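You operate a simulated robot arm through the tools that you are given. There is no shell and no other tool. Be economical: measure what you need, move in short steps, check, and stop when the job is done.

Carry out the task below with a simulated two-armed robot. There is one attempt and no reset: what you move stays moved.

Task
Fit the new tube into the green lamp drawer and turn the tunnel's isolator back on.
Fine: the clear tube on the laths is the new one; seat it in both forks, shut the drawer, then free the lock key and turn the isolator on; the lamps stay off.

Only the result counts: the job must be done as asked and must still hold three seconds after the hand-in. Knocking over, shifting, dropping, spilling or breaking anything else fails it.

Robot
Two 7-joint arms with two-finger parallel grippers on one trunk, on a base that drives. Base frame: it is fixed to the floor where the robot stands at the start and does not move with it; the origin is under the middle of the robot, x ahead of it, y to its left, z up. Lengths are in cm, angles in rad, forces in N, time in s.
The left shoulder is at the start at [5, 16.8, 115.7], the right one opposite. With the tool pointing down near the work surface each hand reaches from about 20 to 66 cm from the robot's upright axis, wherever it stands, measured 20 degrees to its own side. Places, roughly: blackened lamp tube [-125, 50, 100]; blue height knob [30, -10, 90]; blue lamp drawer [60, -10, 100]; blue shutter lever [40, 10, 90]; clear lamp tube [-125, 0, 75]; clear lamp tube (26x3x3 cm) [80, -10, 100]; curing tunnel [70, -40, 80]; forks of the green lamp drawer [70, -40, 100]; green height knob [20, -40, 90]; green lamp drawer [50, -40, 100]; green shutter lever [30, -20, 90]; grey height knob [10, -70, 90]; grey shutter lever [20, -60, 90]; red isolator [40, 40, 90]; tunnel belt switch [30, 30, 110]; tunnel fan switch [40, 40, 110]. Payload 1.57 kg a hand.
The tool frame of a hand sits at the grasp point between the pads (the TCP): z along the fingers, y along the line on which they close. The tips reach 3 cm beyond it. The gripper opens to 8 cm. The fingers are 1.7 cm wide and 1.2 cm thick; the gripper's body (4 by 8.2 cm) begins 8 cm behind the TCP.
Orientation is that of the tool frame in the base frame, as a unit quaternion [w, x, y, z]. With the fingers straight down and closing along the base's y, the tool's x points along the base's -x, its y along +y and its z along -z.

Tools
- The arms move only by the tool play_rows. It takes "left_series", "right_series" or both (then of equal length, played together; a hand with none holds still); each is a list of rows, each an object of numbers (a shift or turn left out is 0, a gripper value left out holds the last): "dx", "dy", "dz": the shift along the tool's x, y, z in units of 20 mm (1.0 is 20 mm); "rx", "ry", "rz": the turn, a rotation vector about the tool's x, y, z in units of 5 degrees (1.0 is 5 degrees). In form: [{"dx": .., "dy": .., "dz": .., "rx": .., "ry": .., "rz": ..}, ...]. A call has 1 to 8 rows; each row shifts and turns the commanded pose from where the row before left it, along the tool's axes as they then stand. "left_jaw" and "right_jaw" are, for a hand that has rows, the gripper command, from -1 (shut) to 1 (fully open), values between in proportion, set as the call begins (left out, the last holds). A call with a number of a shift or a turn outside -1 to 1 is refused whole. Rows are played at 5 a second. More than 5 cm and 0.15 rad between two rows, or a gripper value outside its range, and nothing of the call is played. A pose out of reach is approached as far as the arm can. The call stops where the force on the tool passes 50 N (or 10 N more than at its start, if that is more) or the arm is blocked; 0.2 s more then pass. Each finger travels about 4.5 cm/s and halts on what it meets, pressing with about 40 N; the grip force reading is that of the motor and also rises with nothing between the fingers. The clock runs only during rows and for 0.2 s after the last one: add rows that do not move to give the fingers time. The reply holds the time, the measured pose of the TCP, the force on the tool along the base axes, the opening and the grip force, in the units named above and with some noise, with the torque about the TCP (base axes, N m) and any sound that the robot's microphone picked up.
- Cameras (640 x 400 px; columns grow to the right, rows downward): "scene" is now at [12.27, -2.21, 136.11]; the picture's right is [-0.22, -0.97, 0.00], its down [-0.62, 0.14, -0.77] and it looks along [0.75, -0.17, -0.64] (base axes); focal length 214 px, centre (320, 200). "left" rides on the left gripper at [7.2, 0.7, -12.2] in its tool frame; the picture's right is [-0.09, 1.00, 0.00], its down [-0.84, -0.08, -0.54] and it looks along [-0.54, -0.05, 0.84] (tool axes); focal length 238 px, centre (320, 200). "right" rides on the right gripper at [7.2, -0.7, -12.2] in its tool frame; the picture's right is [0.09, 1.00, 0.00], its down [-0.84, 0.08, -0.54] and it looks along [-0.54, 0.05, 0.84] (tool axes); focal length 238 px, centre (320, 200). There is no depth. A picture from a camera that has moved, and an enlarged one, comes with that camera's place and axes in the base frame and with its lens.
- camera(camera): a new picture of that camera. It takes no simulated time.
- move_column(by): slides the trunk up (or, below 0, down) by that many cm; the arms and the scene camera ride with it, the base frame stays. It gives what a move gives, with no picture.
- drive_base(legs): drives the robot by 1 to 6 legs, each [ahead, left, turn to the left] in cm, cm and rad, along the robot's own axes; the way and the turn of a leg run together, so that a leg with both is an arc; at most 150 cm and 3.142 rad a leg. The arms and the cameras ride along, it lands a little off, and it stops where it bumps. It gives what a move gives.
- aim_head(pan, tilt): turns the head with the scene camera to pan (to the left, within 1.396 rad either way) and tilt (down, from -0.506 to 1.204), counted from straight ahead of the robot. It gives what a move gives.
- inspect(camera, box): a new picture of the part [left, top, right, bottom] of that camera's present view, enlarged. It takes no simulated time.
- job_done(): hands the job in; it is judged then, once.

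Work in short steps. Places have to be worked out from the pictures, the camera data and where the tool is seen: move nearer, look again, correct. Check each grasp and each placing, and mend what went wrong. You have 120 turns and 100 pictures in all, those below and enlarged ones among them. Open the grippers and draw the arms clear of the work before you hand the job in, unless the task says otherwise; then end with one line.

The tools are called after "Emit:" as a command line: name --argument value ..., lists and objects as JSON in quotes. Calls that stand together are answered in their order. play_rows: Moves the arms, as the interface text tells. Its arguments: {"type":"object","properties":{"left_series":{"type":"array"},"left_jaw":{"type":"number"},"right_series":{"type":"array"},"right_jaw":{"type":"number"}},"required":[]} The other tools are called the same way: move_column (by) slides the trunk up or down; drive_base (legs) drives the base; aim_head (pan, tilt) turns the head that bears the scene camera; camera (camera) takes a picture; inspect (camera, box) takes an enlarged picture of a part of a camera's view; job_done () hands the job in.

At the start:

```text
t: 0.0
left_position: [25.98, 31.93, 125.67]
left_orientation: [0.001, 0.0, 1.0, 0.0]
left_ft_force: [1.1, 0.0, -0.3]
left_moment: [0.0, 0.01, -0.04]
left_grip_width: 8.01
left_grasp_force: 0.1
right_position: [28.5, 0.34, 133.86]
right_orientation: [0.0, 0.0, 1.0, 0.001]
right_ft_force: [0.0, 0.2, 0.0]
right_moment: [-0.01, 0.01, -0.04]
right_grip_width: 8.01
right_grasp_force: 0.1
trunk travel left (down, up): [-32.5, 11.8]
robot x, y, heading: [-0.38, -0.01, 0.002]
head pan, tilt: [-0.225, 0.691]
```

scene: 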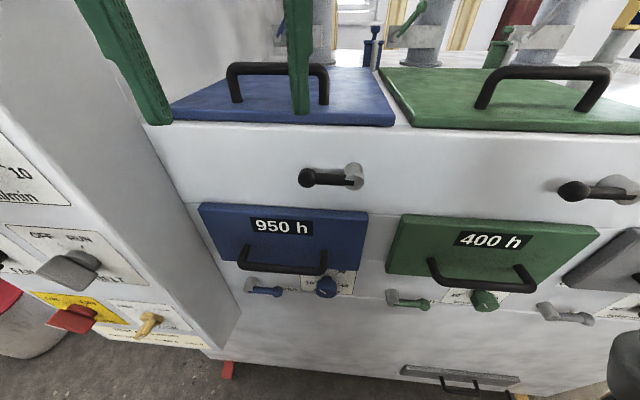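
right: 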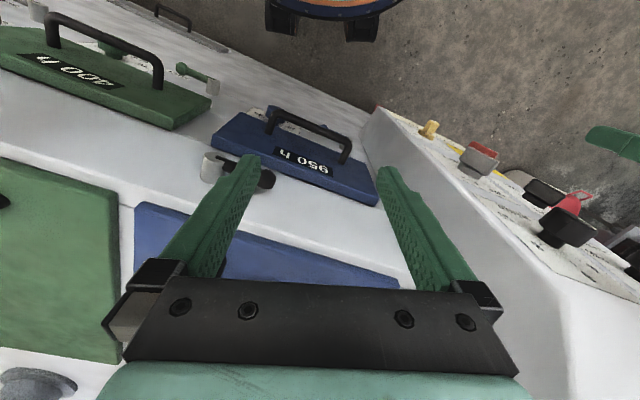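
left: 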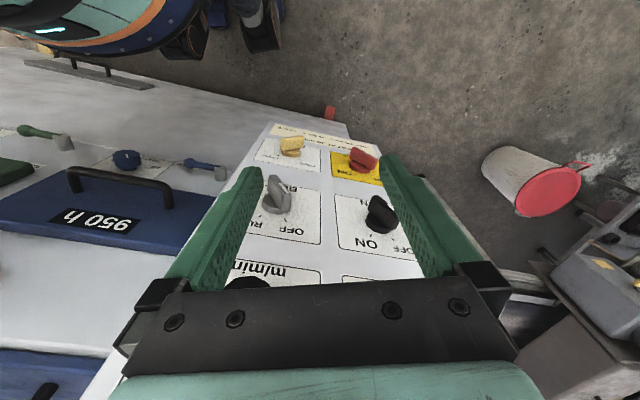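

The pictures show the tunnel front with drawers and the control panel at the left. I look around with the head first, at the panel on the left.

Emit:
aim_head --pan 0.7 --tilt 0.75

Emit:
camera --camera "scene"

Emit:
aim_head --pan -0.6 --tilt 0.4

Emit:
camera --camera "scene"

```text
t: 1.2
left_position: [25.92, 31.98, 125.7]
left_orientation: [0.002, -0.001, 1.0, 0.0]
left_ft_force: [0.2, 0.4, -0.9]
left_moment: [0.0, -0.02, 0.01]
left_grip_width: 8.01
left_grasp_force: 0.0
right_position: [28.4, 0.48, 133.82]
right_orientation: [0.0, 0.0, 1.0, 0.001]
right_ft_force: [0.0, 0.0, -0.5]
right_moment: [0.02, -0.03, 0.02]
right_grip_width: 8.0
right_grasp_force: 0.2
trunk travel left (down, up): [-32.5, 11.8]
robot x, y, heading: [-0.25, 0.03, -0.004]
head pan, tilt: [0.7, 0.75]
```

```text
96 pictures are left
camera scene: at [10.3, 5.02, 135.61], right [0.64, -0.77, 0.0], down [-0.52, -0.44, -0.73], along [0.56, 0.47, -0.68], focal length 214 px, centre (320, 200)
```

scene: 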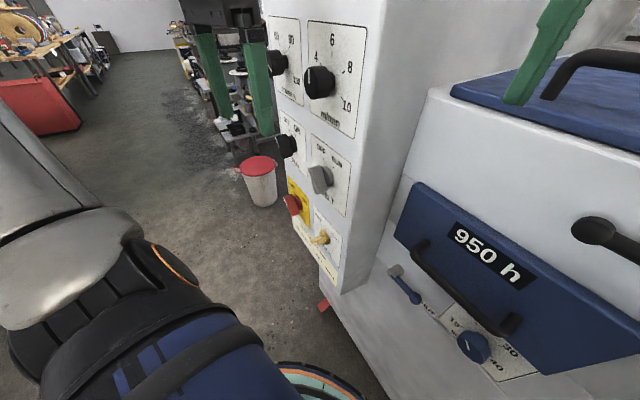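

```text
t: 2.7
left_position: [26.04, 31.94, 125.71]
left_orientation: [0.0, -0.001, 1.0, 0.0]
left_ft_force: [-0.1, -0.5, 0.9]
left_moment: [-0.03, 0.01, -0.03]
left_grip_width: 8.01
left_grasp_force: 0.0
right_position: [28.49, 0.49, 133.74]
right_orientation: [0.001, -0.001, 1.0, 0.001]
right_ft_force: [0.6, 0.3, 0.4]
right_moment: [-0.03, -0.04, -0.03]
right_grip_width: 8.03
right_grasp_force: 0.0
trunk travel left (down, up): [-32.5, 11.8]
robot x, y, heading: [-0.05, 0.26, -0.002]
head pan, tilt: [-0.6, 0.4]
```

```text
95 pictures are left
camera scene: at [11.61, -5.54, 138.72], right [-0.56, -0.83, 0.0], down [-0.32, 0.22, -0.92], along [0.76, -0.52, -0.39], focal length 214 px, centre (320, 200)
```

scene: 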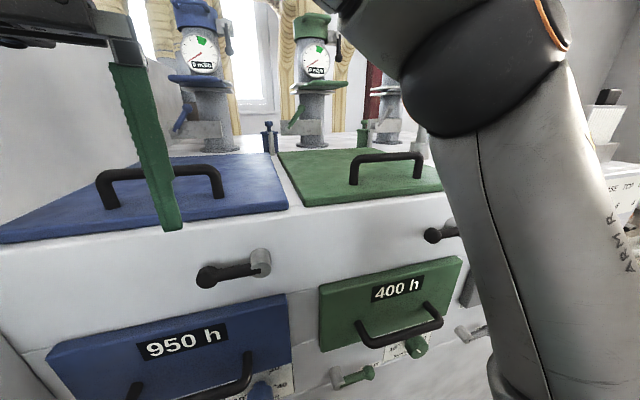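

I raise the trunk to see over the tunnel's top and look at the detail.

Emit:
move_column --by 11

Emit:
aim_head --pan -0.15 --tilt 0.6

Emit:
camera --camera "scene"

Emit:
inspect --camera "left" --box '[200, 100, 440, 290]'

```text
t: 4.1
left_position: [25.93, 31.9, 136.62]
left_orientation: [0.0, 0.0, 1.0, 0.0]
left_ft_force: [0.0, -0.3, 0.3]
left_moment: [0.01, 0.01, -0.03]
left_grip_width: 8.0
left_grasp_force: 0.0
right_position: [28.43, 0.45, 144.81]
right_orientation: [0.0, 0.0, 1.0, 0.0]
right_ft_force: [-0.9, 0.5, 0.6]
right_moment: [0.0, 0.0, 0.03]
right_grip_width: 8.0
right_grasp_force: 0.1
trunk travel left (down, up): [-43.5, 0.8]
robot x, y, heading: [-0.02, -0.4, -0.004]
head pan, tilt: [-0.6, 0.4]
```

```text
t: 5.0
left_position: [25.94, 31.89, 136.77]
left_orientation: [0.001, -0.001, 1.0, 0.001]
left_ft_force: [0.1, 0.0, -0.4]
left_moment: [-0.01, 0.03, -0.04]
left_grip_width: 8.01
left_grasp_force: 0.0
right_position: [28.44, 0.44, 144.9]
right_orientation: [0.001, 0.0, 1.0, 0.0]
right_ft_force: [0.6, 0.2, -0.5]
right_moment: [-0.01, 0.02, -0.01]
right_grip_width: 8.01
right_grasp_force: 0.0
trunk travel left (down, up): [-43.5, 0.8]
robot x, y, heading: [-0.55, -0.29, 0.001]
head pan, tilt: [-0.15, 0.6]
```

```text
94 pictures are left
camera scene: at [12.7, -1.64, 147.9], right [-0.15, -0.99, 0.0], down [-0.56, 0.08, -0.83], along [0.82, -0.12, -0.56], focal length 214 px, centre (320, 200)
```

scene: 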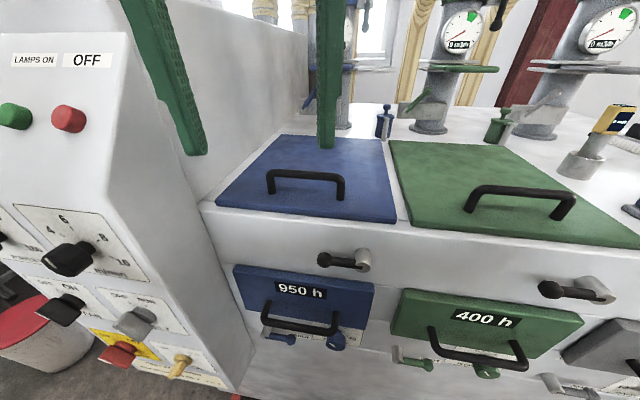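

```text
2.11 times, centred on (320, 195) of left
camera zoom: at [18.76, 32.65, 148.91], right [0.09, 1.0, 0.0], down [0.84, -0.08, 0.54], along [0.54, -0.05, -0.84], focal length 502 px, centre (320, 210)
```

zoom: 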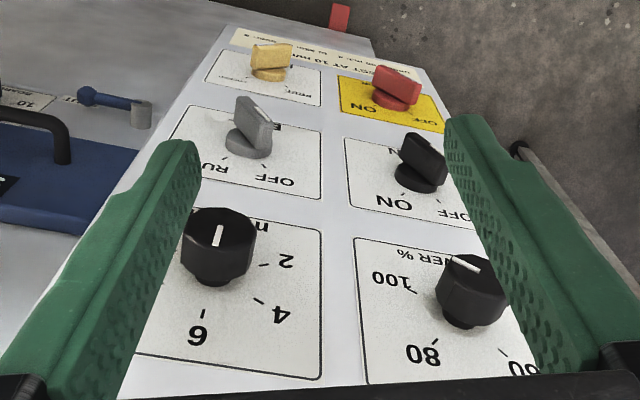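

The tunnel's top lies at about z 125, and no tube is visible yet. I back away to get an overview and look behind.

Emit:
drive_base --legs '[[-45, 0, 0]]'

Emit:
aim_head --pan -0.3 --tilt 0.45

Emit:
camera --camera "scene"

Emit:
aim_head --pan 1.39 --tilt 0.5

Emit:
camera --camera "scene"

```text
t: 7.8
left_position: [-19.51, 31.88, 136.68]
left_orientation: [0.001, 0.002, 1.0, 0.001]
left_ft_force: [-0.5, 0.3, -0.3]
left_moment: [-0.03, 0.01, -0.02]
left_grip_width: 8.0
left_grasp_force: 0.0
right_position: [-17.14, 0.37, 144.89]
right_orientation: [0.001, 0.003, 1.0, 0.001]
right_ft_force: [-1.2, -0.9, 0.7]
right_moment: [0.02, -0.03, 0.01]
right_grip_width: 7.98
right_grasp_force: 0.1
trunk travel left (down, up): [-43.5, 0.8]
robot x, y, heading: [-45.83, 0.27, -0.004]
head pan, tilt: [-0.15, 0.6]
```

```text
t: 8.5
left_position: [-19.4, 31.82, 136.67]
left_orientation: [0.0, 0.001, 1.0, 0.0]
left_ft_force: [-0.3, 0.0, 0.8]
left_moment: [0.03, -0.01, 0.0]
left_grip_width: 8.0
left_grasp_force: 0.0
right_position: [-17.11, 0.41, 144.8]
right_orientation: [0.0, 0.003, 1.0, 0.001]
right_ft_force: [-0.4, 0.1, -0.4]
right_moment: [0.02, -0.01, 0.01]
right_grip_width: 8.0
right_grasp_force: 0.2
trunk travel left (down, up): [-43.5, 0.8]
robot x, y, heading: [-45.71, -0.05, -0.002]
head pan, tilt: [-0.3, 0.45]
```

```text
92 pictures are left
camera scene: at [-32.85, -2.97, 149.25], right [-0.3, -0.95, 0.0], down [-0.42, 0.13, -0.9], along [0.86, -0.27, -0.44], focal length 214 px, centre (320, 200)
```

scene: 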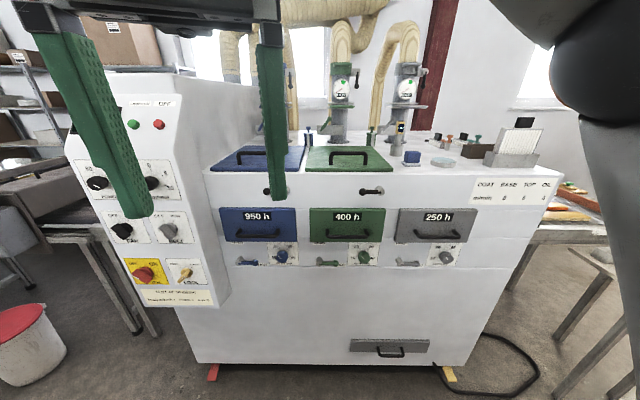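

```text
t: 10.2
left_position: [-19.36, 31.97, 136.65]
left_orientation: [0.001, 0.001, 1.0, -0.001]
left_ft_force: [0.4, 0.9, -0.4]
left_moment: [-0.01, -0.01, 0.03]
left_grip_width: 7.99
left_grasp_force: 0.1
right_position: [-17.2, 0.5, 144.78]
right_orientation: [0.0, 0.004, 1.0, 0.0]
right_ft_force: [0.6, -1.0, 0.4]
right_moment: [0.02, 0.01, -0.01]
right_grip_width: 8.0
right_grasp_force: 0.2
trunk travel left (down, up): [-43.5, 0.8]
robot x, y, heading: [-45.51, -0.16, -0.009]
head pan, tilt: [1.389, 0.499]
```

```text
91 pictures are left
camera scene: at [-39.93, 8.73, 148.81], right [0.98, -0.19, 0.0], down [-0.09, -0.47, -0.88], along [0.16, 0.86, -0.48], focal length 214 px, centre (320, 200)
```

scene: 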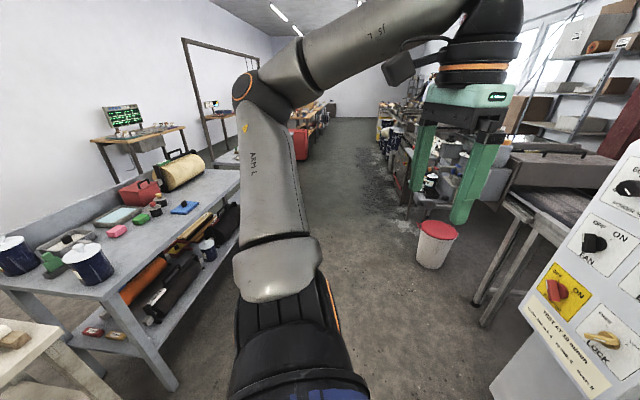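

The tube at [80,-10] probably sits in the blue drawer; the laths should be behind the robot. I zoom into the panel text, then turn around.

Emit:
inspect --camera "scene" --box '[500, 160, 640, 400]'

Emit:
drive_base --legs '[[0, 0, 1.571], [0, 0, 1.571]]'

Emit:
aim_head --pan 0 --tilt 0.6

Emit:
camera --camera "scene"

```text
1.67 times, centred on (570, 280) of scene
camera zoom: at [-39.93, 8.73, 148.81], right [0.98, -0.19, 0.0], down [-0.09, -0.47, -0.88], along [0.16, 0.86, -0.48], focal length 358 px, centre (-97, 67)
```

zoom: 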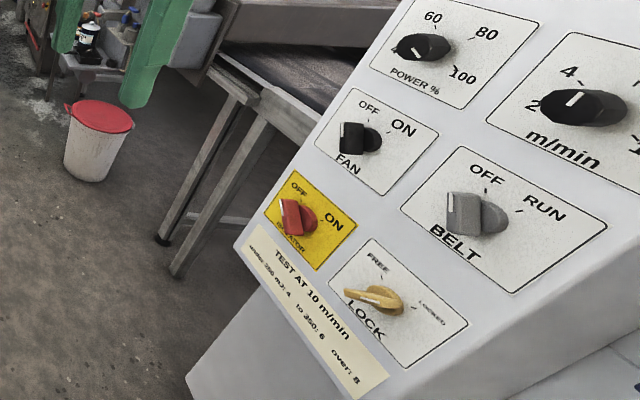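

```text
t: 18.2
left_position: [-71.84, -31.6, 136.71]
left_orientation: [0.0, 1.0, -0.003, -0.002]
left_ft_force: [0.2, 0.4, -0.6]
left_moment: [0.01, 0.01, 0.02]
left_grip_width: 8.0
left_grasp_force: 0.2
right_position: [-74.04, -0.08, 144.81]
right_orientation: [0.001, 1.0, -0.004, 0.0]
right_ft_force: [0.6, -1.1, 0.6]
right_moment: [-0.03, 0.03, 0.05]
right_grip_width: 7.99
right_grasp_force: 0.0
trunk travel left (down, up): [-43.5, 0.8]
robot x, y, heading: [-45.44, 0.2, 3.132]
head pan, tilt: [1.389, 0.499]
```

```text
t: 19.8
left_position: [-71.79, -31.61, 136.77]
left_orientation: [-0.001, 1.0, -0.004, 0.0]
left_ft_force: [-0.2, 0.1, 0.4]
left_moment: [0.0, -0.02, -0.01]
left_grip_width: 8.03
left_grasp_force: 0.0
right_position: [-74.15, -0.12, 144.88]
right_orientation: [0.002, 1.0, -0.005, 0.0]
right_ft_force: [0.3, 0.1, 1.1]
right_moment: [-0.03, 0.02, -0.03]
right_grip_width: 8.03
right_grasp_force: 0.0
trunk travel left (down, up): [-43.5, 0.8]
robot x, y, heading: [-45.25, 0.52, 3.135]
head pan, tilt: [0.0, 0.6]
```

```text
89 pictures are left
camera scene: at [-58.46, -0.08, 147.9], right [0.01, 1.0, 0.0], down [0.56, 0.0, -0.83], along [-0.83, 0.01, -0.56], focal length 214 px, centre (320, 200)
```

scene: 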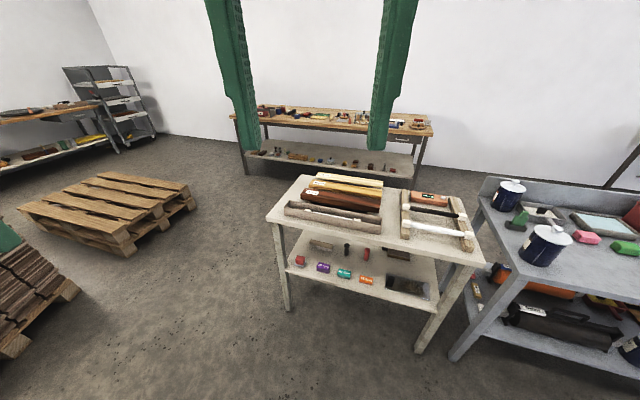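

A small table has tubes on laths. I zoom in.

Emit:
inspect --camera "scene" --box '[260, 160, 500, 310]'

```text
2.67 times, centred on (380, 235) of scene
camera zoom: at [-58.46, -0.08, 147.9], right [0.01, 1.0, 0.0], down [0.56, 0.0, -0.83], along [-0.83, 0.01, -0.56], focal length 572 px, centre (160, 107)
```

zoom: 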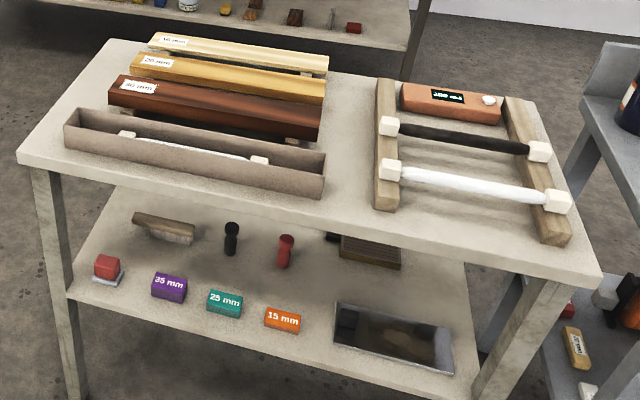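

The clear tube on the laths is at about (-125, 49, 88). Before fetching it I open the green drawer, so I turn back to the tunnel and move to the right.

Emit:
drive_base --legs '[[0, 0, -1.568], [0, 0, -1.568], [10, -28, 0]]'

Emit:
aim_head --pan 0.0 --tilt 0.6

Emit:
camera --camera "scene"

```text
t: 30.5
left_position: [-9.54, 3.25, 136.74]
left_orientation: [0.001, 0.01, 1.0, 0.0]
left_ft_force: [-0.5, 0.4, 0.6]
left_moment: [0.04, -0.01, -0.01]
left_grip_width: 8.0
left_grasp_force: 0.1
right_position: [-7.63, -28.31, 144.87]
right_orientation: [0.0, 0.01, 1.0, 0.0]
right_ft_force: [-0.3, -0.7, -0.7]
right_moment: [0.02, 0.02, -0.02]
right_grip_width: 7.99
right_grasp_force: 0.0
trunk travel left (down, up): [-43.5, 0.8]
robot x, y, heading: [-36.25, -28.2, -0.018]
head pan, tilt: [0.0, 0.6]
```

```text
t: 31.1
left_position: [-9.52, 3.29, 136.66]
left_orientation: [0.0, 0.01, 1.0, 0.0]
left_ft_force: [0.5, 0.4, -0.1]
left_moment: [0.02, -0.04, 0.0]
left_grip_width: 8.01
left_grasp_force: 0.1
right_position: [-7.8, -28.28, 144.87]
right_orientation: [0.0, 0.011, 1.0, 0.001]
right_ft_force: [-0.7, 0.4, -0.8]
right_moment: [-0.03, 0.0, -0.01]
right_grip_width: 8.0
right_grasp_force: 0.1
trunk travel left (down, up): [-43.5, 0.8]
robot x, y, heading: [-35.97, -28.05, -0.018]
head pan, tilt: [0.0, 0.6]
```

```text
87 pictures are left
camera scene: at [-23.41, -28.68, 147.9], right [-0.02, -1.0, 0.0], down [-0.56, 0.01, -0.83], along [0.82, -0.02, -0.56], focal length 214 px, centre (320, 200)
```

scene: 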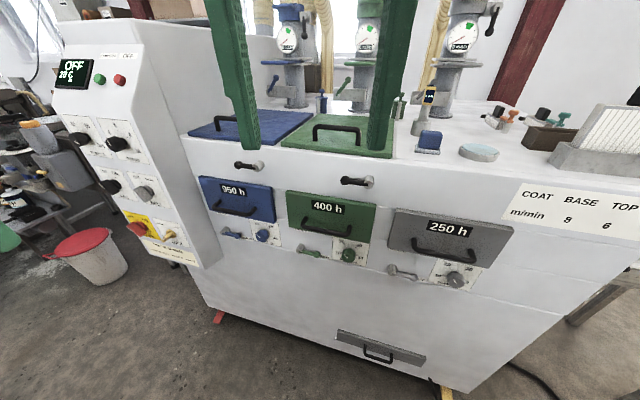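

The tunnel front seems yawed by about -0.33 rad, with the green panel at about (27,-32,111). I square up to it so the right arm faces the drawer.

Emit:
drive_base --legs '[[0, 0, -0.31], [5, 32, 0]]'

Emit:
aim_head --pan -0.25 --tilt 0.7

Emit:
camera --camera "scene"

Emit:
inspect --camera "scene" --box '[200, 130, 480, 305]'

```text
t: 35.4
left_position: [13.6, 22.15, 136.58]
left_orientation: [0.0, 0.163, 0.987, 0.0]
left_ft_force: [-0.5, 0.3, 0.6]
left_moment: [0.04, -0.02, 0.01]
left_grip_width: 8.0
left_grasp_force: 0.0
right_position: [5.8, -8.39, 144.83]
right_orientation: [0.0, 0.165, 0.986, 0.001]
right_ft_force: [-0.7, -0.2, -0.2]
right_moment: [-0.01, 0.0, 0.0]
right_grip_width: 8.0
right_grasp_force: 0.0
trunk travel left (down, up): [-43.5, 0.8]
robot x, y, heading: [-21.35, 0.44, -0.332]
head pan, tilt: [0.0, 0.6]
```

```text
t: 36.2
left_position: [13.62, 22.04, 136.72]
left_orientation: [0.001, 0.164, 0.987, -0.001]
left_ft_force: [0.3, 0.3, 0.2]
left_moment: [0.01, -0.04, 0.02]
left_grip_width: 8.01
left_grasp_force: 0.0
right_position: [5.68, -8.45, 144.81]
right_orientation: [0.0, 0.166, 0.986, 0.001]
right_ft_force: [0.9, -0.1, -0.2]
right_moment: [0.02, -0.01, -0.04]
right_grip_width: 8.0
right_grasp_force: 0.1
trunk travel left (down, up): [-43.5, 0.8]
robot x, y, heading: [-21.31, 0.66, -0.328]
head pan, tilt: [-0.25, 0.7]
```

```text
86 pictures are left
camera scene: at [-10.45, -5.92, 147.04], right [-0.55, -0.84, 0.0], down [-0.54, 0.35, -0.77], along [0.64, -0.42, -0.64], focal length 214 px, centre (320, 200)
```

scene: 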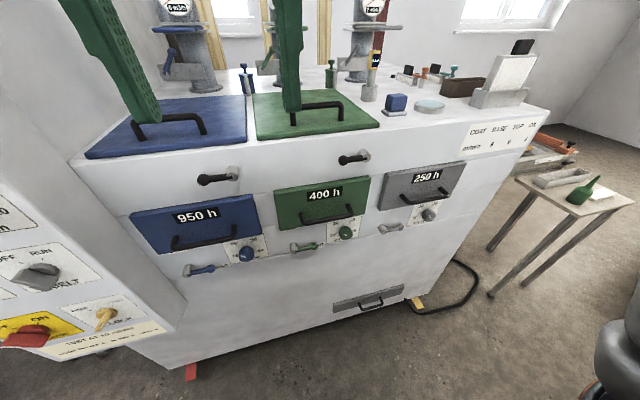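

```text
2.29 times, centred on (340, 218) of scene
camera zoom: at [-10.45, -5.92, 147.04], right [-0.55, -0.84, 0.0], down [-0.54, 0.35, -0.77], along [0.64, -0.42, -0.64], focal length 490 px, centre (274, 160)
```

zoom: 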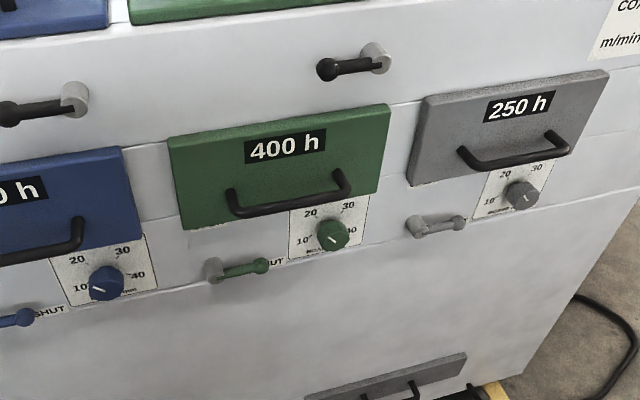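

The panel front sits about 56 cm ahead of me and its handle bar is at about (23,-31,105), directly ahead of the right shoulder. I turn the right tool to point forward with the fingers closing vertically.

Emit:
play_rows --right_series '[{"rx": -0.99, "ry": -0.99, "rz": 0.99, "dy": -0.5}, {"rx": -0.99, "ry": -0.99, "rz": 0.99, "dy": -0.5}, {"rx": -0.99, "ry": -0.99, "rz": 0.99}, {"rx": -0.99, "ry": -0.99, "rz": 0.99}, {"rx": -0.99, "ry": -0.99, "rz": 0.99}, {"rx": -0.99, "ry": -0.99, "rz": 0.99}, {"rx": -0.99, "ry": -0.99, "rz": 0.99}]'

Emit:
play_rows --right_series '[{"rx": -0.99, "ry": -0.99, "rz": 0.99}, {"rx": -0.99, "ry": -0.99, "rz": 0.99}, {"rx": -0.99, "ry": -0.99, "rz": 0.99}, {"rx": -0.99, "ry": -0.99, "rz": 0.99}, {"rx": -0.99, "ry": -0.99, "rz": 0.99}, {"rx": -0.99, "ry": -0.99, "rz": 0.99}, {"rx": -0.99, "ry": -0.99, "rz": 0.99}]'

```text
t: 37.6
left_position: [13.56, 22.06, 136.55]
left_orientation: [-0.001, 0.163, 0.987, 0.0]
left_ft_force: [0.1, 0.1, -0.6]
left_moment: [0.01, -0.01, 0.0]
left_grip_width: 7.97
left_grasp_force: 0.0
right_position: [5.44, -10.9, 145.46]
right_orientation: [0.288, 0.408, 0.839, 0.215]
right_ft_force: [1.6, -8.5, 12.0]
right_moment: [1.04, 1.96, 1.13]
right_grip_width: 8.03
right_grasp_force: 0.1
trunk travel left (down, up): [-43.5, 0.8]
robot x, y, heading: [-21.4, 0.02, -0.327]
head pan, tilt: [-0.25, 0.7]
stopped in row 7 (right hand): the force on the tool passed its limit at 66 N (the readings are from after the stop); the commanded pose is now the measured one
```

```text
t: 38.0
left_position: [13.54, 22.15, 136.71]
left_orientation: [0.002, 0.164, 0.986, -0.001]
left_ft_force: [-0.2, -0.1, 0.6]
left_moment: [0.03, -0.03, -0.01]
left_grip_width: 8.0
left_grasp_force: 0.0
right_position: [5.49, -11.46, 145.9]
right_orientation: [0.308, 0.432, 0.814, 0.237]
right_ft_force: [2.2, -9.3, 14.4]
right_moment: [1.31, 2.23, 1.4]
right_grip_width: 8.01
right_grasp_force: 0.0
trunk travel left (down, up): [-43.5, 0.8]
robot x, y, heading: [-21.04, 0.13, -0.331]
head pan, tilt: [-0.25, 0.7]
stopped in row 1 (right hand): the force on the tool passed its limit at 65 N (the readings are from after the stop); the commanded pose is now the measured one
```

The hand met something, so I look.

Emit:
camera --camera "scene"

Emit:
camera --camera "right"

```text
84 pictures are left
camera scene: at [-10.5, -5.82, 146.84], right [-0.54, -0.84, 0.0], down [-0.56, 0.36, -0.75], along [0.63, -0.4, -0.66], focal length 214 px, centre (320, 200)
```

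scene: 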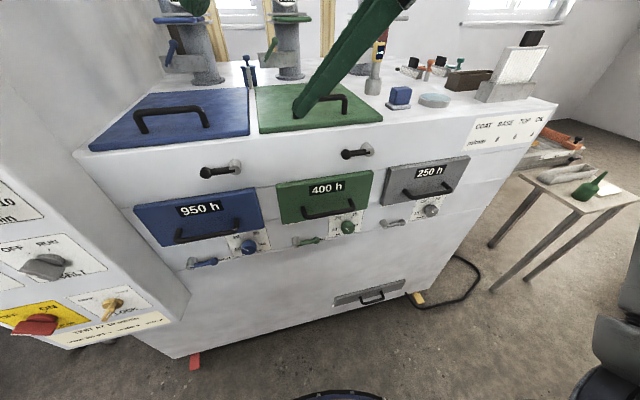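

```text
83 pictures are left
camera right: at [-6.55, -7.14, 151.91], right [0.51, 0.59, 0.62], down [0.03, -0.74, 0.68], along [0.86, -0.33, -0.39], focal length 238 px, centre (320, 200)
```

right: 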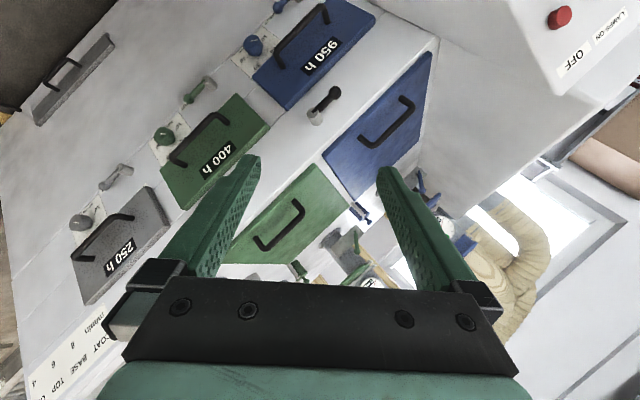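

The gripper body is touching my own head. I move the hand away to the right and forward before turning further.

Emit:
play_rows --right_series '[{"dx": -0.84, "dy": -0.48, "dz": 0.36}, {"dx": -0.84, "dy": -0.48, "dz": 0.36}, {"dx": -0.84, "dy": -0.48, "dz": 0.36}, {"dx": -0.84, "dy": -0.48, "dz": 0.36}, {"dx": -0.84, "dy": -0.48, "dz": 0.36}, {"dx": -0.84, "dy": -0.48, "dz": 0.36}, {"dx": -0.84, "dy": -0.48, "dz": 0.36}, {"dx": -0.84, "dy": -0.48, "dz": 0.36}]'

Emit:
play_rows --right_series '[{"rx": -0.99, "ry": -0.99, "rz": 0.99}, {"rx": -0.99, "ry": -0.99, "rz": 0.99}, {"rx": -0.99, "ry": -0.99, "rz": 0.99}, {"rx": -0.99, "ry": -0.99, "rz": 0.99}, {"rx": -0.99, "ry": -0.99, "rz": 0.99}, {"rx": -0.99, "ry": -0.99, "rz": 0.99}]'

```text
t: 39.8
left_position: [13.69, 21.95, 136.68]
left_orientation: [0.001, 0.164, 0.987, 0.0]
left_ft_force: [0.0, -0.4, -0.5]
left_moment: [-0.01, 0.02, 0.02]
left_grip_width: 8.01
left_grasp_force: 0.0
right_position: [11.19, -26.07, 140.76]
right_orientation: [0.309, 0.43, 0.815, 0.234]
right_ft_force: [-1.3, 0.5, -0.3]
right_moment: [0.01, 0.01, -0.01]
right_grip_width: 8.02
right_grasp_force: 0.1
trunk travel left (down, up): [-43.5, 0.8]
robot x, y, heading: [-20.76, 0.39, -0.331]
head pan, tilt: [-0.25, 0.7]
```

```text
t: 41.2
left_position: [13.67, 22.19, 136.66]
left_orientation: [0.0, 0.164, 0.987, 0.0]
left_ft_force: [0.0, 0.0, 0.1]
left_moment: [0.0, 0.0, -0.01]
left_grip_width: 8.02
left_grasp_force: 0.1
right_position: [11.41, -26.06, 140.85]
right_orientation: [0.532, 0.572, 0.49, 0.386]
right_ft_force: [-0.2, 0.3, 0.2]
right_moment: [0.02, 0.0, 0.01]
right_grip_width: 8.03
right_grasp_force: 0.0
trunk travel left (down, up): [-43.5, 0.8]
robot x, y, heading: [-21.48, 0.65, -0.331]
head pan, tilt: [-0.25, 0.7]
```

Clear now. I finish the turn and lower the hand toward the handle height.

Emit:
play_rows --right_series '[{"rx": -0.99, "ry": -0.99, "rz": 0.99}, {"rx": -0.3, "ry": -0.3, "rz": 0.3}, {"dy": -1}, {"dy": -1}, {"dy": -1}, {"dy": -1}, {"dy": -1}, {"dy": -1}]'

Emit:
play_rows --right_series '[{"dy": -1}, {"dy": -1}, {"dy": -1}, {"dy": -1}, {"dy": -1}, {"dy": -1}, {"dy": -1}]'

Emit:
camera --camera "right"

Emit:
camera --camera "scene"

```text
t: 43.0
left_position: [13.6, 22.17, 136.84]
left_orientation: [0.001, 0.163, 0.987, 0.0]
left_ft_force: [-0.5, 1.3, 0.5]
left_moment: [0.0, 0.01, 0.02]
left_grip_width: 8.02
left_grasp_force: 0.0
right_position: [15.87, -24.26, 131.33]
right_orientation: [0.568, 0.59, 0.403, 0.409]
right_ft_force: [0.4, 0.0, -0.3]
right_moment: [0.02, -0.01, 0.0]
right_grip_width: 8.0
right_grasp_force: 0.0
right hand out of reach, approached as far as the arm can: row 3, 4, 5, 6, 7, 8
trunk travel left (down, up): [-43.5, 0.8]
robot x, y, heading: [-21.17, 0.62, -0.33]
head pan, tilt: [-0.25, 0.7]
```

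```text
t: 44.6
left_position: [13.57, 22.19, 136.59]
left_orientation: [0.001, 0.163, 0.987, -0.001]
left_ft_force: [-0.2, 0.0, 0.0]
left_moment: [-0.01, 0.0, 0.0]
left_grip_width: 8.02
left_grasp_force: 0.1
right_position: [16.53, -23.6, 117.62]
right_orientation: [0.567, 0.59, 0.405, 0.408]
right_ft_force: [0.8, -0.4, 0.6]
right_moment: [0.01, -0.01, 0.01]
right_grip_width: 7.97
right_grasp_force: 0.1
right hand out of reach, approached as far as the arm can: row 1, 2
trunk travel left (down, up): [-43.5, 0.8]
robot x, y, heading: [-21.39, 0.04, -0.332]
head pan, tilt: [-0.25, 0.7]
```

```text
82 pictures are left
camera right: at [7.64, -12.74, 117.35], right [0.04, 0.06, 1.0], down [-0.79, -0.61, 0.07], along [0.61, -0.79, 0.02], focal length 238 px, centre (320, 200)
```

right: 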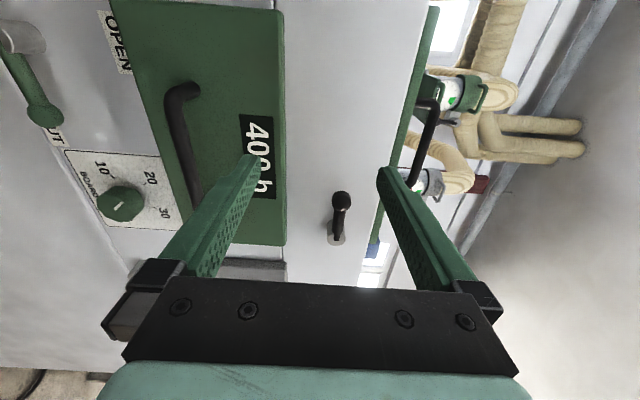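

```text
81 pictures are left
camera scene: at [-10.41, -5.89, 147.04], right [-0.55, -0.84, 0.0], down [-0.54, 0.35, -0.76], along [0.64, -0.42, -0.64], focal length 214 px, centre (320, 200)
```

scene: 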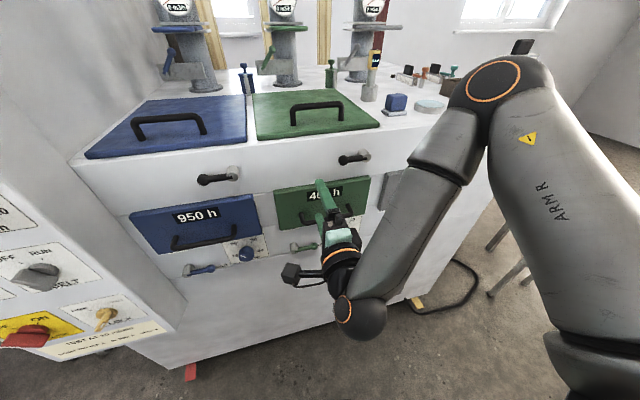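

The bar is at about z 104.9, with its plane about 9 cm ahead of the TCP. I lower to bar height and shift a bit right.

Emit:
play_rows --right_series '[{"dy": -0.9, "dx": -0.2}, {"dy": -0.9, "dx": -0.2}, {"dy": -0.9, "dx": -0.2}, {"dy": -0.9, "dx": -0.2}, {"dy": -0.9, "dx": -0.2}, {"dy": -0.9, "dx": -0.2}, {"dy": -0.9, "dx": -0.2}, {}]'

Emit:
camera --camera "right"

```text
t: 46.4
left_position: [13.8, 22.15, 136.61]
left_orientation: [0.001, 0.163, 0.987, -0.001]
left_ft_force: [-0.1, -0.2, 0.8]
left_moment: [0.01, -0.01, -0.02]
left_grip_width: 8.0
left_grasp_force: 0.1
right_position: [17.52, -21.34, 108.46]
right_orientation: [0.566, 0.591, 0.405, 0.408]
right_ft_force: [0.1, -0.5, 0.2]
right_moment: [-0.04, 0.02, 0.03]
right_grip_width: 7.98
right_grasp_force: 0.0
right hand out of reach, approached as far as the arm can: row 3, 4, 5, 6, 7
trunk travel left (down, up): [-43.5, 0.8]
robot x, y, heading: [-21.19, 0.13, -0.331]
head pan, tilt: [-0.25, 0.7]
```

```text
80 pictures are left
camera right: at [8.57, -10.45, 108.3], right [0.05, 0.06, 1.0], down [-0.79, -0.6, 0.07], along [0.61, -0.79, 0.02], focal length 238 px, centre (320, 200)
```

right: 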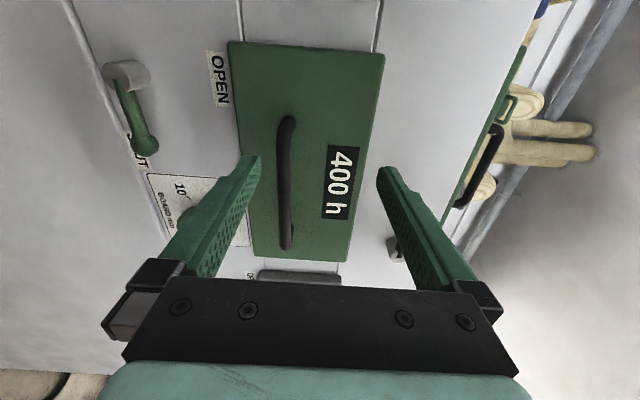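

The arm drifts off as it nears a limit. Lowering the trunk a little gives the arm a better posture, and I will then shift right.

Emit:
move_column --by -8

Emit:
play_rows --right_series '[{"dy": 0.75, "dx": -0.6}, {"dy": 0.75, "dx": -0.6}, {"dy": 0.7, "dx": -0.6}, {"dx": -0.6}]'

```text
t: 47.6
left_position: [13.66, 22.11, 128.71]
left_orientation: [0.001, 0.163, 0.987, 0.0]
left_ft_force: [-0.1, 0.0, -0.2]
left_moment: [0.02, 0.0, 0.01]
left_grip_width: 8.0
left_grasp_force: 0.0
right_position: [17.61, -21.42, 100.43]
right_orientation: [0.567, 0.591, 0.404, 0.408]
right_ft_force: [1.0, 0.0, -0.2]
right_moment: [-0.02, 0.01, -0.02]
right_grip_width: 8.02
right_grasp_force: 0.0
trunk travel left (down, up): [-35.5, 8.8]
robot x, y, heading: [-21.04, 0.18, -0.328]
head pan, tilt: [-0.25, 0.7]
```

```text
t: 48.6
left_position: [13.55, 22.1, 128.67]
left_orientation: [0.001, 0.163, 0.987, -0.001]
left_ft_force: [0.1, 0.8, -0.4]
left_moment: [0.01, 0.03, -0.04]
left_grip_width: 7.99
left_grasp_force: 0.1
right_position: [16.07, -24.55, 105.54]
right_orientation: [0.566, 0.592, 0.405, 0.406]
right_ft_force: [0.0, 0.2, 0.4]
right_moment: [0.03, 0.0, -0.03]
right_grip_width: 7.98
right_grasp_force: 0.1
right hand out of reach, approached as far as the arm can: row 2, 3, 4
trunk travel left (down, up): [-35.5, 8.8]
robot x, y, heading: [-21.37, 0.09, -0.329]
head pan, tilt: [-0.25, 0.7]
```

Now lined up (z 105.5, slightly left of the bar's centre). I move forward about 8.3 cm.

Emit:
play_rows --right_series '[{"dz": 0.7}, {"dz": 0.7}, {"dz": 0.7}, {"dz": 0.7}, {"dz": 0.7}, {"dz": 0.6}, {}]'

Emit:
camera --camera "right"

```text
t: 50.2
left_position: [13.45, 22.11, 128.68]
left_orientation: [0.001, 0.163, 0.987, 0.0]
left_ft_force: [-0.2, 0.8, -0.6]
left_moment: [-0.02, -0.03, -0.02]
left_grip_width: 8.01
left_grasp_force: 0.1
right_position: [23.71, -25.24, 106.37]
right_orientation: [0.567, 0.592, 0.404, 0.406]
right_ft_force: [0.0, 0.1, 0.1]
right_moment: [-0.01, 0.0, 0.01]
right_grip_width: 7.99
right_grasp_force: 0.2
right hand out of reach, approached as far as the arm can: row 1, 2, 3, 5, 6
trunk travel left (down, up): [-35.5, 8.8]
robot x, y, heading: [-21.13, 0.87, -0.332]
head pan, tilt: [-0.25, 0.7]
```

```text
79 pictures are left
camera right: at [14.83, -14.15, 106.32], right [0.05, 0.06, 1.0], down [-0.8, -0.6, 0.07], along [0.6, -0.8, 0.01], focal length 238 px, centre (320, 200)
```

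right: 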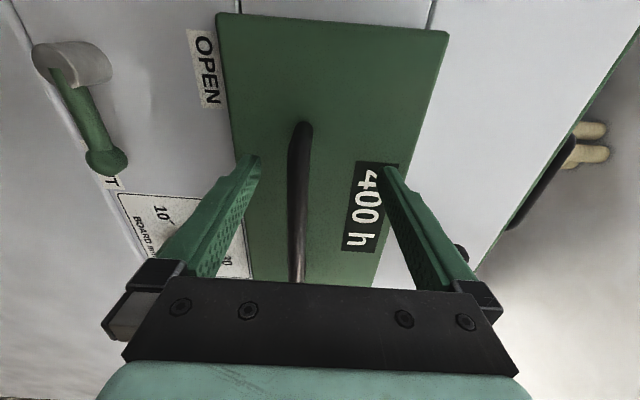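

The bar lies between the fingers. I ease 1 cm further in and close.

Emit:
play_rows --right_series '[{"dz": 0.5}, {}]'

Emit:
play_rows --right_series '[{}, {}, {}, {}, {}, {}]' --right_jaw -1

Emit:
camera --camera "right"

```text
t: 50.8
left_position: [13.49, 22.19, 128.68]
left_orientation: [0.001, 0.164, 0.987, 0.0]
left_ft_force: [-0.5, 0.3, -0.4]
left_moment: [-0.02, 0.01, 0.0]
left_grip_width: 8.02
left_grasp_force: 0.1
right_position: [24.79, -25.17, 106.64]
right_orientation: [0.567, 0.593, 0.404, 0.405]
right_ft_force: [-0.1, 0.5, -0.5]
right_moment: [0.06, 0.02, -0.03]
right_grip_width: 8.01
right_grasp_force: 0.0
right hand out of reach, approached as far as the arm can: row 1
trunk travel left (down, up): [-35.5, 8.8]
robot x, y, heading: [-21.44, -0.11, -0.33]
head pan, tilt: [-0.25, 0.7]
```

```text
t: 52.2
left_position: [13.72, 21.99, 128.76]
left_orientation: [0.0, 0.163, 0.987, 0.0]
left_ft_force: [-0.4, -0.1, -0.5]
left_moment: [-0.02, -0.02, -0.03]
left_grip_width: 8.0
left_grasp_force: 0.1
right_position: [24.4, -25.16, 104.99]
right_orientation: [0.553, 0.604, 0.419, 0.393]
right_ft_force: [1.7, 1.3, -19.3]
right_moment: [-0.47, 0.26, -0.18]
right_grip_width: 1.37
right_grasp_force: 30.7
trunk travel left (down, up): [-35.5, 8.8]
robot x, y, heading: [-21.18, 0.17, -0.329]
head pan, tilt: [-0.25, 0.7]
stopped in row 6 (right hand): the force on the tool passed its limit at 52 N (the readings are from after the stop); the commanded pose is now the measured one
```

```text
78 pictures are left
camera right: at [15.39, -14.19, 105.43], right [0.1, 0.05, 0.99], down [-0.79, -0.61, 0.11], along [0.61, -0.79, -0.02], focal length 238 px, centre (320, 200)
```

right: 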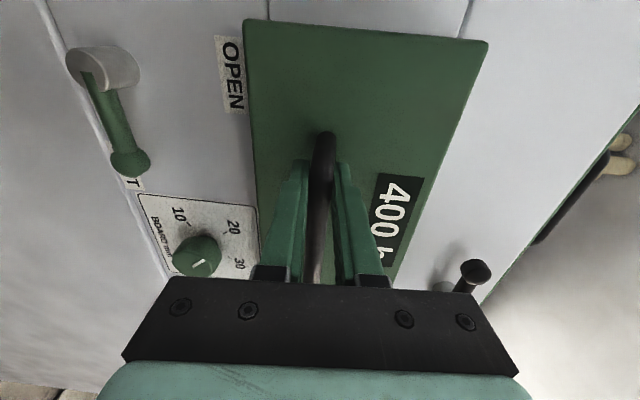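

The bar is gripped at 1.37 cm. I pull back gently to test the drawer.

Emit:
play_rows --right_series '[{"dz": -0.3}, {"dz": -0.3}, {"dz": -0.5}, {"dz": -0.5}]'

Emit:
camera --camera "right"

```text
t: 53.2
left_position: [13.91, 21.99, 128.57]
left_orientation: [-0.001, 0.163, 0.987, 0.0]
left_ft_force: [-0.8, -0.4, 0.4]
left_moment: [-0.03, 0.01, 0.0]
left_grip_width: 8.01
left_grasp_force: 0.0
right_position: [21.42, -24.05, 105.02]
right_orientation: [0.551, 0.605, 0.419, 0.393]
right_ft_force: [0.1, -1.8, -36.4]
right_moment: [-0.36, 0.14, -0.04]
right_grip_width: 1.39
right_grasp_force: 30.1
trunk travel left (down, up): [-35.5, 8.8]
robot x, y, heading: [-21.11, 0.24, -0.329]
head pan, tilt: [-0.25, 0.7]
```

```text
77 pictures are left
camera right: at [12.5, -13.25, 105.54], right [0.11, 0.04, 0.99], down [-0.79, -0.61, 0.11], along [0.61, -0.79, -0.03], focal length 238 px, centre (320, 200)
```

right: 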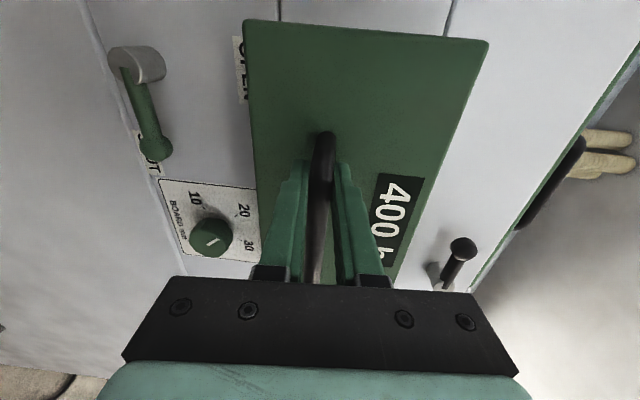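

The drawer slides freely. I relieve the vertical load and pull on by backing the base 15 cm.

Emit:
play_rows --right_series '[{"dy": -0.2}, {"dz": -0.3}]'

Emit:
drive_base --legs '[[-15, 0, 0]]'

Emit:
camera --camera "scene"

```text
t: 53.8
left_position: [13.79, 21.94, 128.59]
left_orientation: [-0.001, 0.163, 0.987, 0.0]
left_ft_force: [0.3, 0.2, 0.3]
left_moment: [0.0, -0.02, 0.01]
left_grip_width: 7.99
left_grasp_force: 0.0
right_position: [21.0, -24.01, 105.01]
right_orientation: [0.554, 0.603, 0.416, 0.395]
right_ft_force: [0.4, -7.5, -25.7]
right_moment: [-0.42, 0.2, 0.68]
right_grip_width: 1.41
right_grasp_force: 30.4
trunk travel left (down, up): [-35.5, 8.8]
robot x, y, heading: [-21.33, 0.61, -0.328]
head pan, tilt: [-0.25, 0.7]
```

```text
t: 55.2
left_position: [-0.2, 26.63, 128.7]
left_orientation: [-0.001, 0.162, 0.987, 0.002]
left_ft_force: [-0.1, -0.4, 0.2]
left_moment: [0.01, -0.01, -0.01]
left_grip_width: 7.99
left_grasp_force: 0.1
right_position: [7.0, -19.43, 105.05]
right_orientation: [0.556, 0.604, 0.414, 0.393]
right_ft_force: [-2.4, -15.9, -23.7]
right_moment: [-0.43, 0.19, 0.48]
right_grip_width: 1.36
right_grasp_force: 30.4
trunk travel left (down, up): [-35.5, 8.8]
robot x, y, heading: [-35.47, 5.27, -0.328]
head pan, tilt: [-0.25, 0.7]
```

```text
76 pictures are left
camera scene: at [-24.26, -1.43, 139.0], right [-0.55, -0.84, 0.0], down [-0.54, 0.35, -0.76], along [0.64, -0.42, -0.65], focal length 214 px, centre (320, 200)
```

scene: 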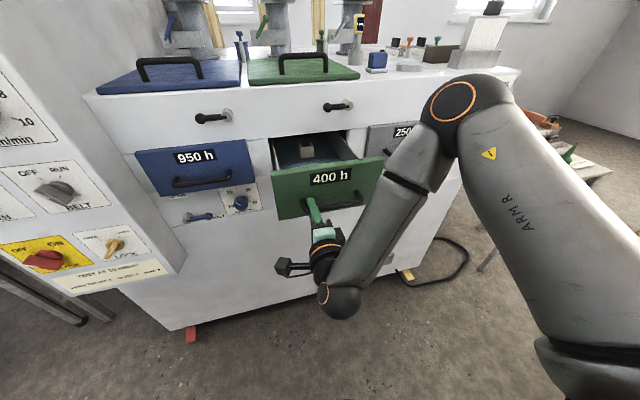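

The drawer opens and a first fork is coming into view. I keep pulling.

Emit:
drive_base --legs '[[-14, 0, 0]]'

Emit:
inspect --camera "scene" --box '[200, 80, 440, 230]'

```text
t: 56.5
left_position: [-13.64, 31.26, 128.75]
left_orientation: [0.0, 0.162, 0.987, 0.0]
left_ft_force: [-0.1, 0.0, -0.3]
left_moment: [-0.01, 0.0, 0.04]
left_grip_width: 8.01
left_grasp_force: 0.0
right_position: [-6.24, -15.13, 105.0]
right_orientation: [0.557, 0.605, 0.413, 0.391]
right_ft_force: [-4.4, -19.2, -6.9]
right_moment: [-0.47, 0.17, 0.29]
right_grip_width: 1.4
right_grasp_force: 30.7
trunk travel left (down, up): [-35.5, 8.8]
robot x, y, heading: [-48.54, 9.45, -0.322]
head pan, tilt: [-0.25, 0.7]
```

```text
2.67 times, centred on (320, 155) of scene
camera zoom: at [-37.55, 3.07, 139.02], right [-0.54, -0.84, 0.0], down [-0.54, 0.35, -0.76], along [0.64, -0.41, -0.65], focal length 572 px, centre (320, 320)
```

zoom: 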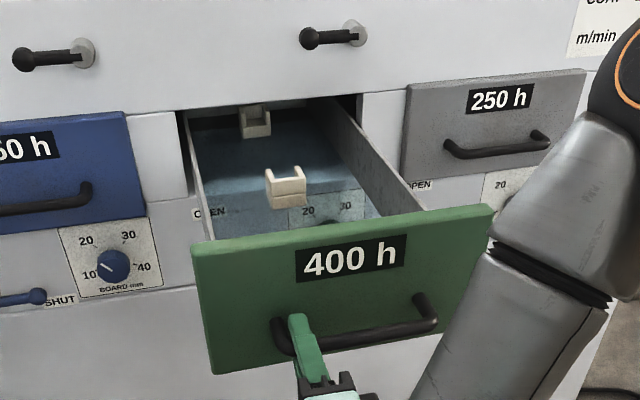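

Both forks (U-shaped, open upward, in line with the pull) are visible; the rear one is still under the tunnel edge. I pull further.

Emit:
drive_base --legs '[[-8, 0, 0]]'

Emit:
inspect --camera "scene" --box '[200, 80, 440, 230]'

```text
t: 57.6
left_position: [-21.4, 33.88, 128.69]
left_orientation: [0.001, 0.162, 0.987, 0.001]
left_ft_force: [0.4, 0.1, 0.3]
left_moment: [0.02, -0.02, 0.02]
left_grip_width: 8.01
left_grasp_force: 0.1
right_position: [-14.02, -12.51, 104.95]
right_orientation: [0.558, 0.604, 0.415, 0.389]
right_ft_force: [-2.1, -15.3, -3.9]
right_moment: [-0.39, 0.15, 0.19]
right_grip_width: 1.37
right_grasp_force: 30.4
trunk travel left (down, up): [-35.5, 8.8]
robot x, y, heading: [-56.45, 12.14, -0.33]
head pan, tilt: [-0.25, 0.7]
```

```text
2.67 times, centred on (320, 155) of scene
camera zoom: at [-45.32, 5.76, 139.03], right [-0.54, -0.84, 0.0], down [-0.54, 0.35, -0.76], along [0.64, -0.42, -0.64], focal length 572 px, centre (320, 320)
```

zoom: 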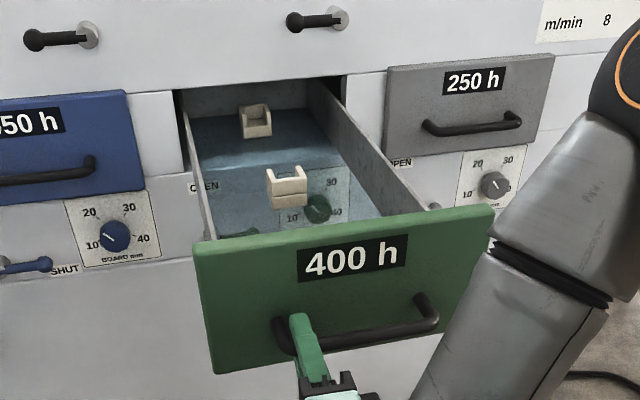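

The rear fork is about at the tunnel face. I pull a few centimetres more with the arm, watching for a stop.

Emit:
play_rows --right_series '[{"dz": -0.5}, {"dz": -0.5}, {"dz": -0.5}, {"dz": -0.5}, {"dz": -0.5}, {"dz": -0.5}, {}]'

Emit:
inspect --camera "scene" --box '[200, 80, 440, 230]'

```text
t: 59.2
left_position: [-21.16, 33.8, 128.63]
left_orientation: [-0.001, 0.162, 0.987, 0.001]
left_ft_force: [-0.3, 0.5, 0.3]
left_moment: [0.0, -0.01, -0.01]
left_grip_width: 7.99
left_grasp_force: 0.0
right_position: [-19.62, -10.48, 104.89]
right_orientation: [0.558, 0.606, 0.417, 0.383]
right_ft_force: [-6.6, -17.9, -28.7]
right_moment: [-0.18, 0.05, 0.09]
right_grip_width: 1.4
right_grasp_force: 30.6
trunk travel left (down, up): [-35.5, 8.8]
robot x, y, heading: [-56.19, 12.54, -0.331]
head pan, tilt: [-0.25, 0.7]
```

```text
2.67 times, centred on (320, 155) of scene
camera zoom: at [-45.2, 5.63, 138.99], right [-0.54, -0.84, 0.0], down [-0.54, 0.35, -0.76], along [0.64, -0.41, -0.65], focal length 572 px, centre (320, 320)
```

zoom: 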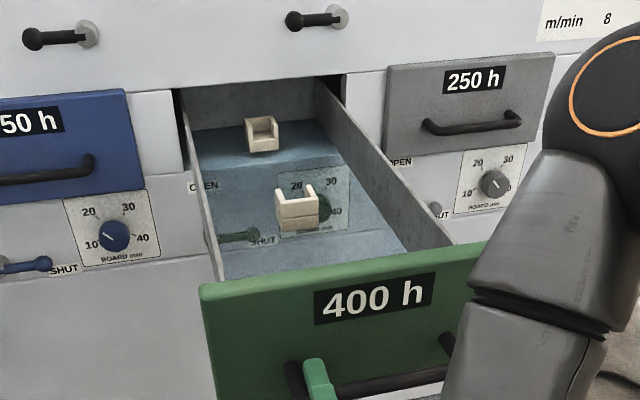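

Still sliding freely at about 46 cm out. I pull a bit more for clearance at the rear fork.

Emit:
play_rows --right_series '[{"dz": -0.5, "dy": -0.15}, {"dz": -0.5}, {"dz": -0.5}, {"dz": -0.5}, {}]'

Emit:
inspect --camera "scene" --box '[200, 80, 440, 230]'

```text
t: 60.4
left_position: [-21.23, 33.71, 128.7]
left_orientation: [-0.001, 0.162, 0.987, 0.002]
left_ft_force: [0.6, 0.1, 0.4]
left_moment: [0.05, 0.04, -0.02]
left_grip_width: 8.0
left_grasp_force: 0.0
right_position: [-23.39, -9.19, 105.13]
right_orientation: [0.556, 0.608, 0.417, 0.384]
right_ft_force: [-6.3, -17.3, -33.5]
right_moment: [-0.13, -0.54, -0.25]
right_grip_width: 1.37
right_grasp_force: 30.6
trunk travel left (down, up): [-35.5, 8.8]
robot x, y, heading: [-56.45, 12.25, -0.326]
head pan, tilt: [-0.25, 0.7]
```

```text
2.67 times, centred on (320, 155) of scene
camera zoom: at [-45.19, 5.61, 138.99], right [-0.54, -0.84, 0.0], down [-0.54, 0.35, -0.76], along [0.64, -0.41, -0.65], focal length 572 px, centre (320, 320)
```

zoom: 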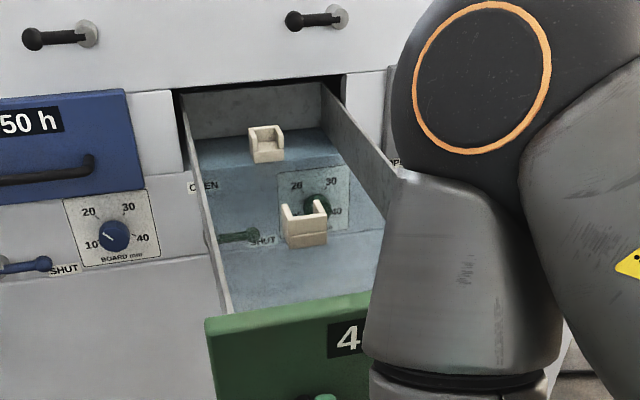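

The drawer is out about 50 cm, which is enough. I release the handle and back off with the base.

Emit:
play_rows --right_series '[{}, {}, {}, {}, {}]' --right_jaw 1

Emit:
drive_base --legs '[[-14, 0, 0]]'

Emit:
camera --camera "scene"

```text
t: 61.6
left_position: [-21.39, 34.0, 128.61]
left_orientation: [0.0, 0.162, 0.987, 0.0]
left_ft_force: [0.4, 0.4, -0.3]
left_moment: [0.0, -0.03, 0.04]
left_grip_width: 7.99
left_grasp_force: 0.2
right_position: [-23.38, -8.84, 105.54]
right_orientation: [0.559, 0.603, 0.415, 0.389]
right_ft_force: [-0.2, 0.6, 0.6]
right_moment: [-0.02, 0.01, 0.01]
right_grip_width: 7.99
right_grasp_force: 0.0
trunk travel left (down, up): [-35.5, 8.8]
robot x, y, heading: [-55.87, 11.94, -0.327]
head pan, tilt: [-0.25, 0.7]
```

```text
t: 62.9
left_position: [-34.68, 38.49, 128.67]
left_orientation: [0.001, 0.162, 0.987, -0.001]
left_ft_force: [-0.5, 0.4, -0.3]
left_moment: [0.01, 0.0, 0.06]
left_grip_width: 7.99
left_grasp_force: 0.1
right_position: [-36.69, -4.63, 105.48]
right_orientation: [0.56, 0.603, 0.414, 0.389]
right_ft_force: [-0.4, 0.1, 0.5]
right_moment: [-0.01, -0.03, 0.0]
right_grip_width: 8.0
right_grasp_force: 0.1
trunk travel left (down, up): [-35.5, 8.8]
robot x, y, heading: [-69.42, 16.03, -0.329]
head pan, tilt: [-0.25, 0.7]
```

```text
71 pictures are left
camera scene: at [-58.59, 10.46, 139.05], right [-0.55, -0.84, 0.0], down [-0.54, 0.35, -0.77], along [0.64, -0.42, -0.64], focal length 214 px, centre (320, 200)
```

scene: 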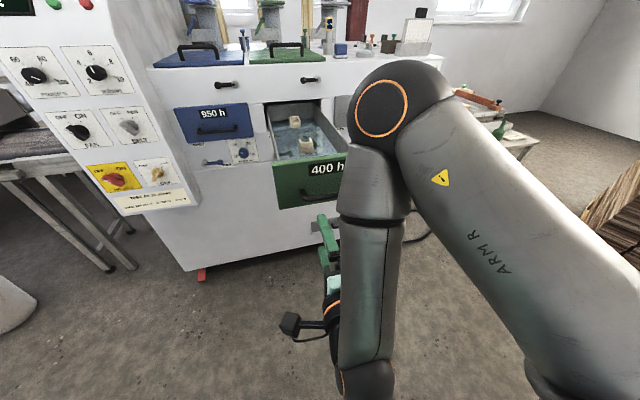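

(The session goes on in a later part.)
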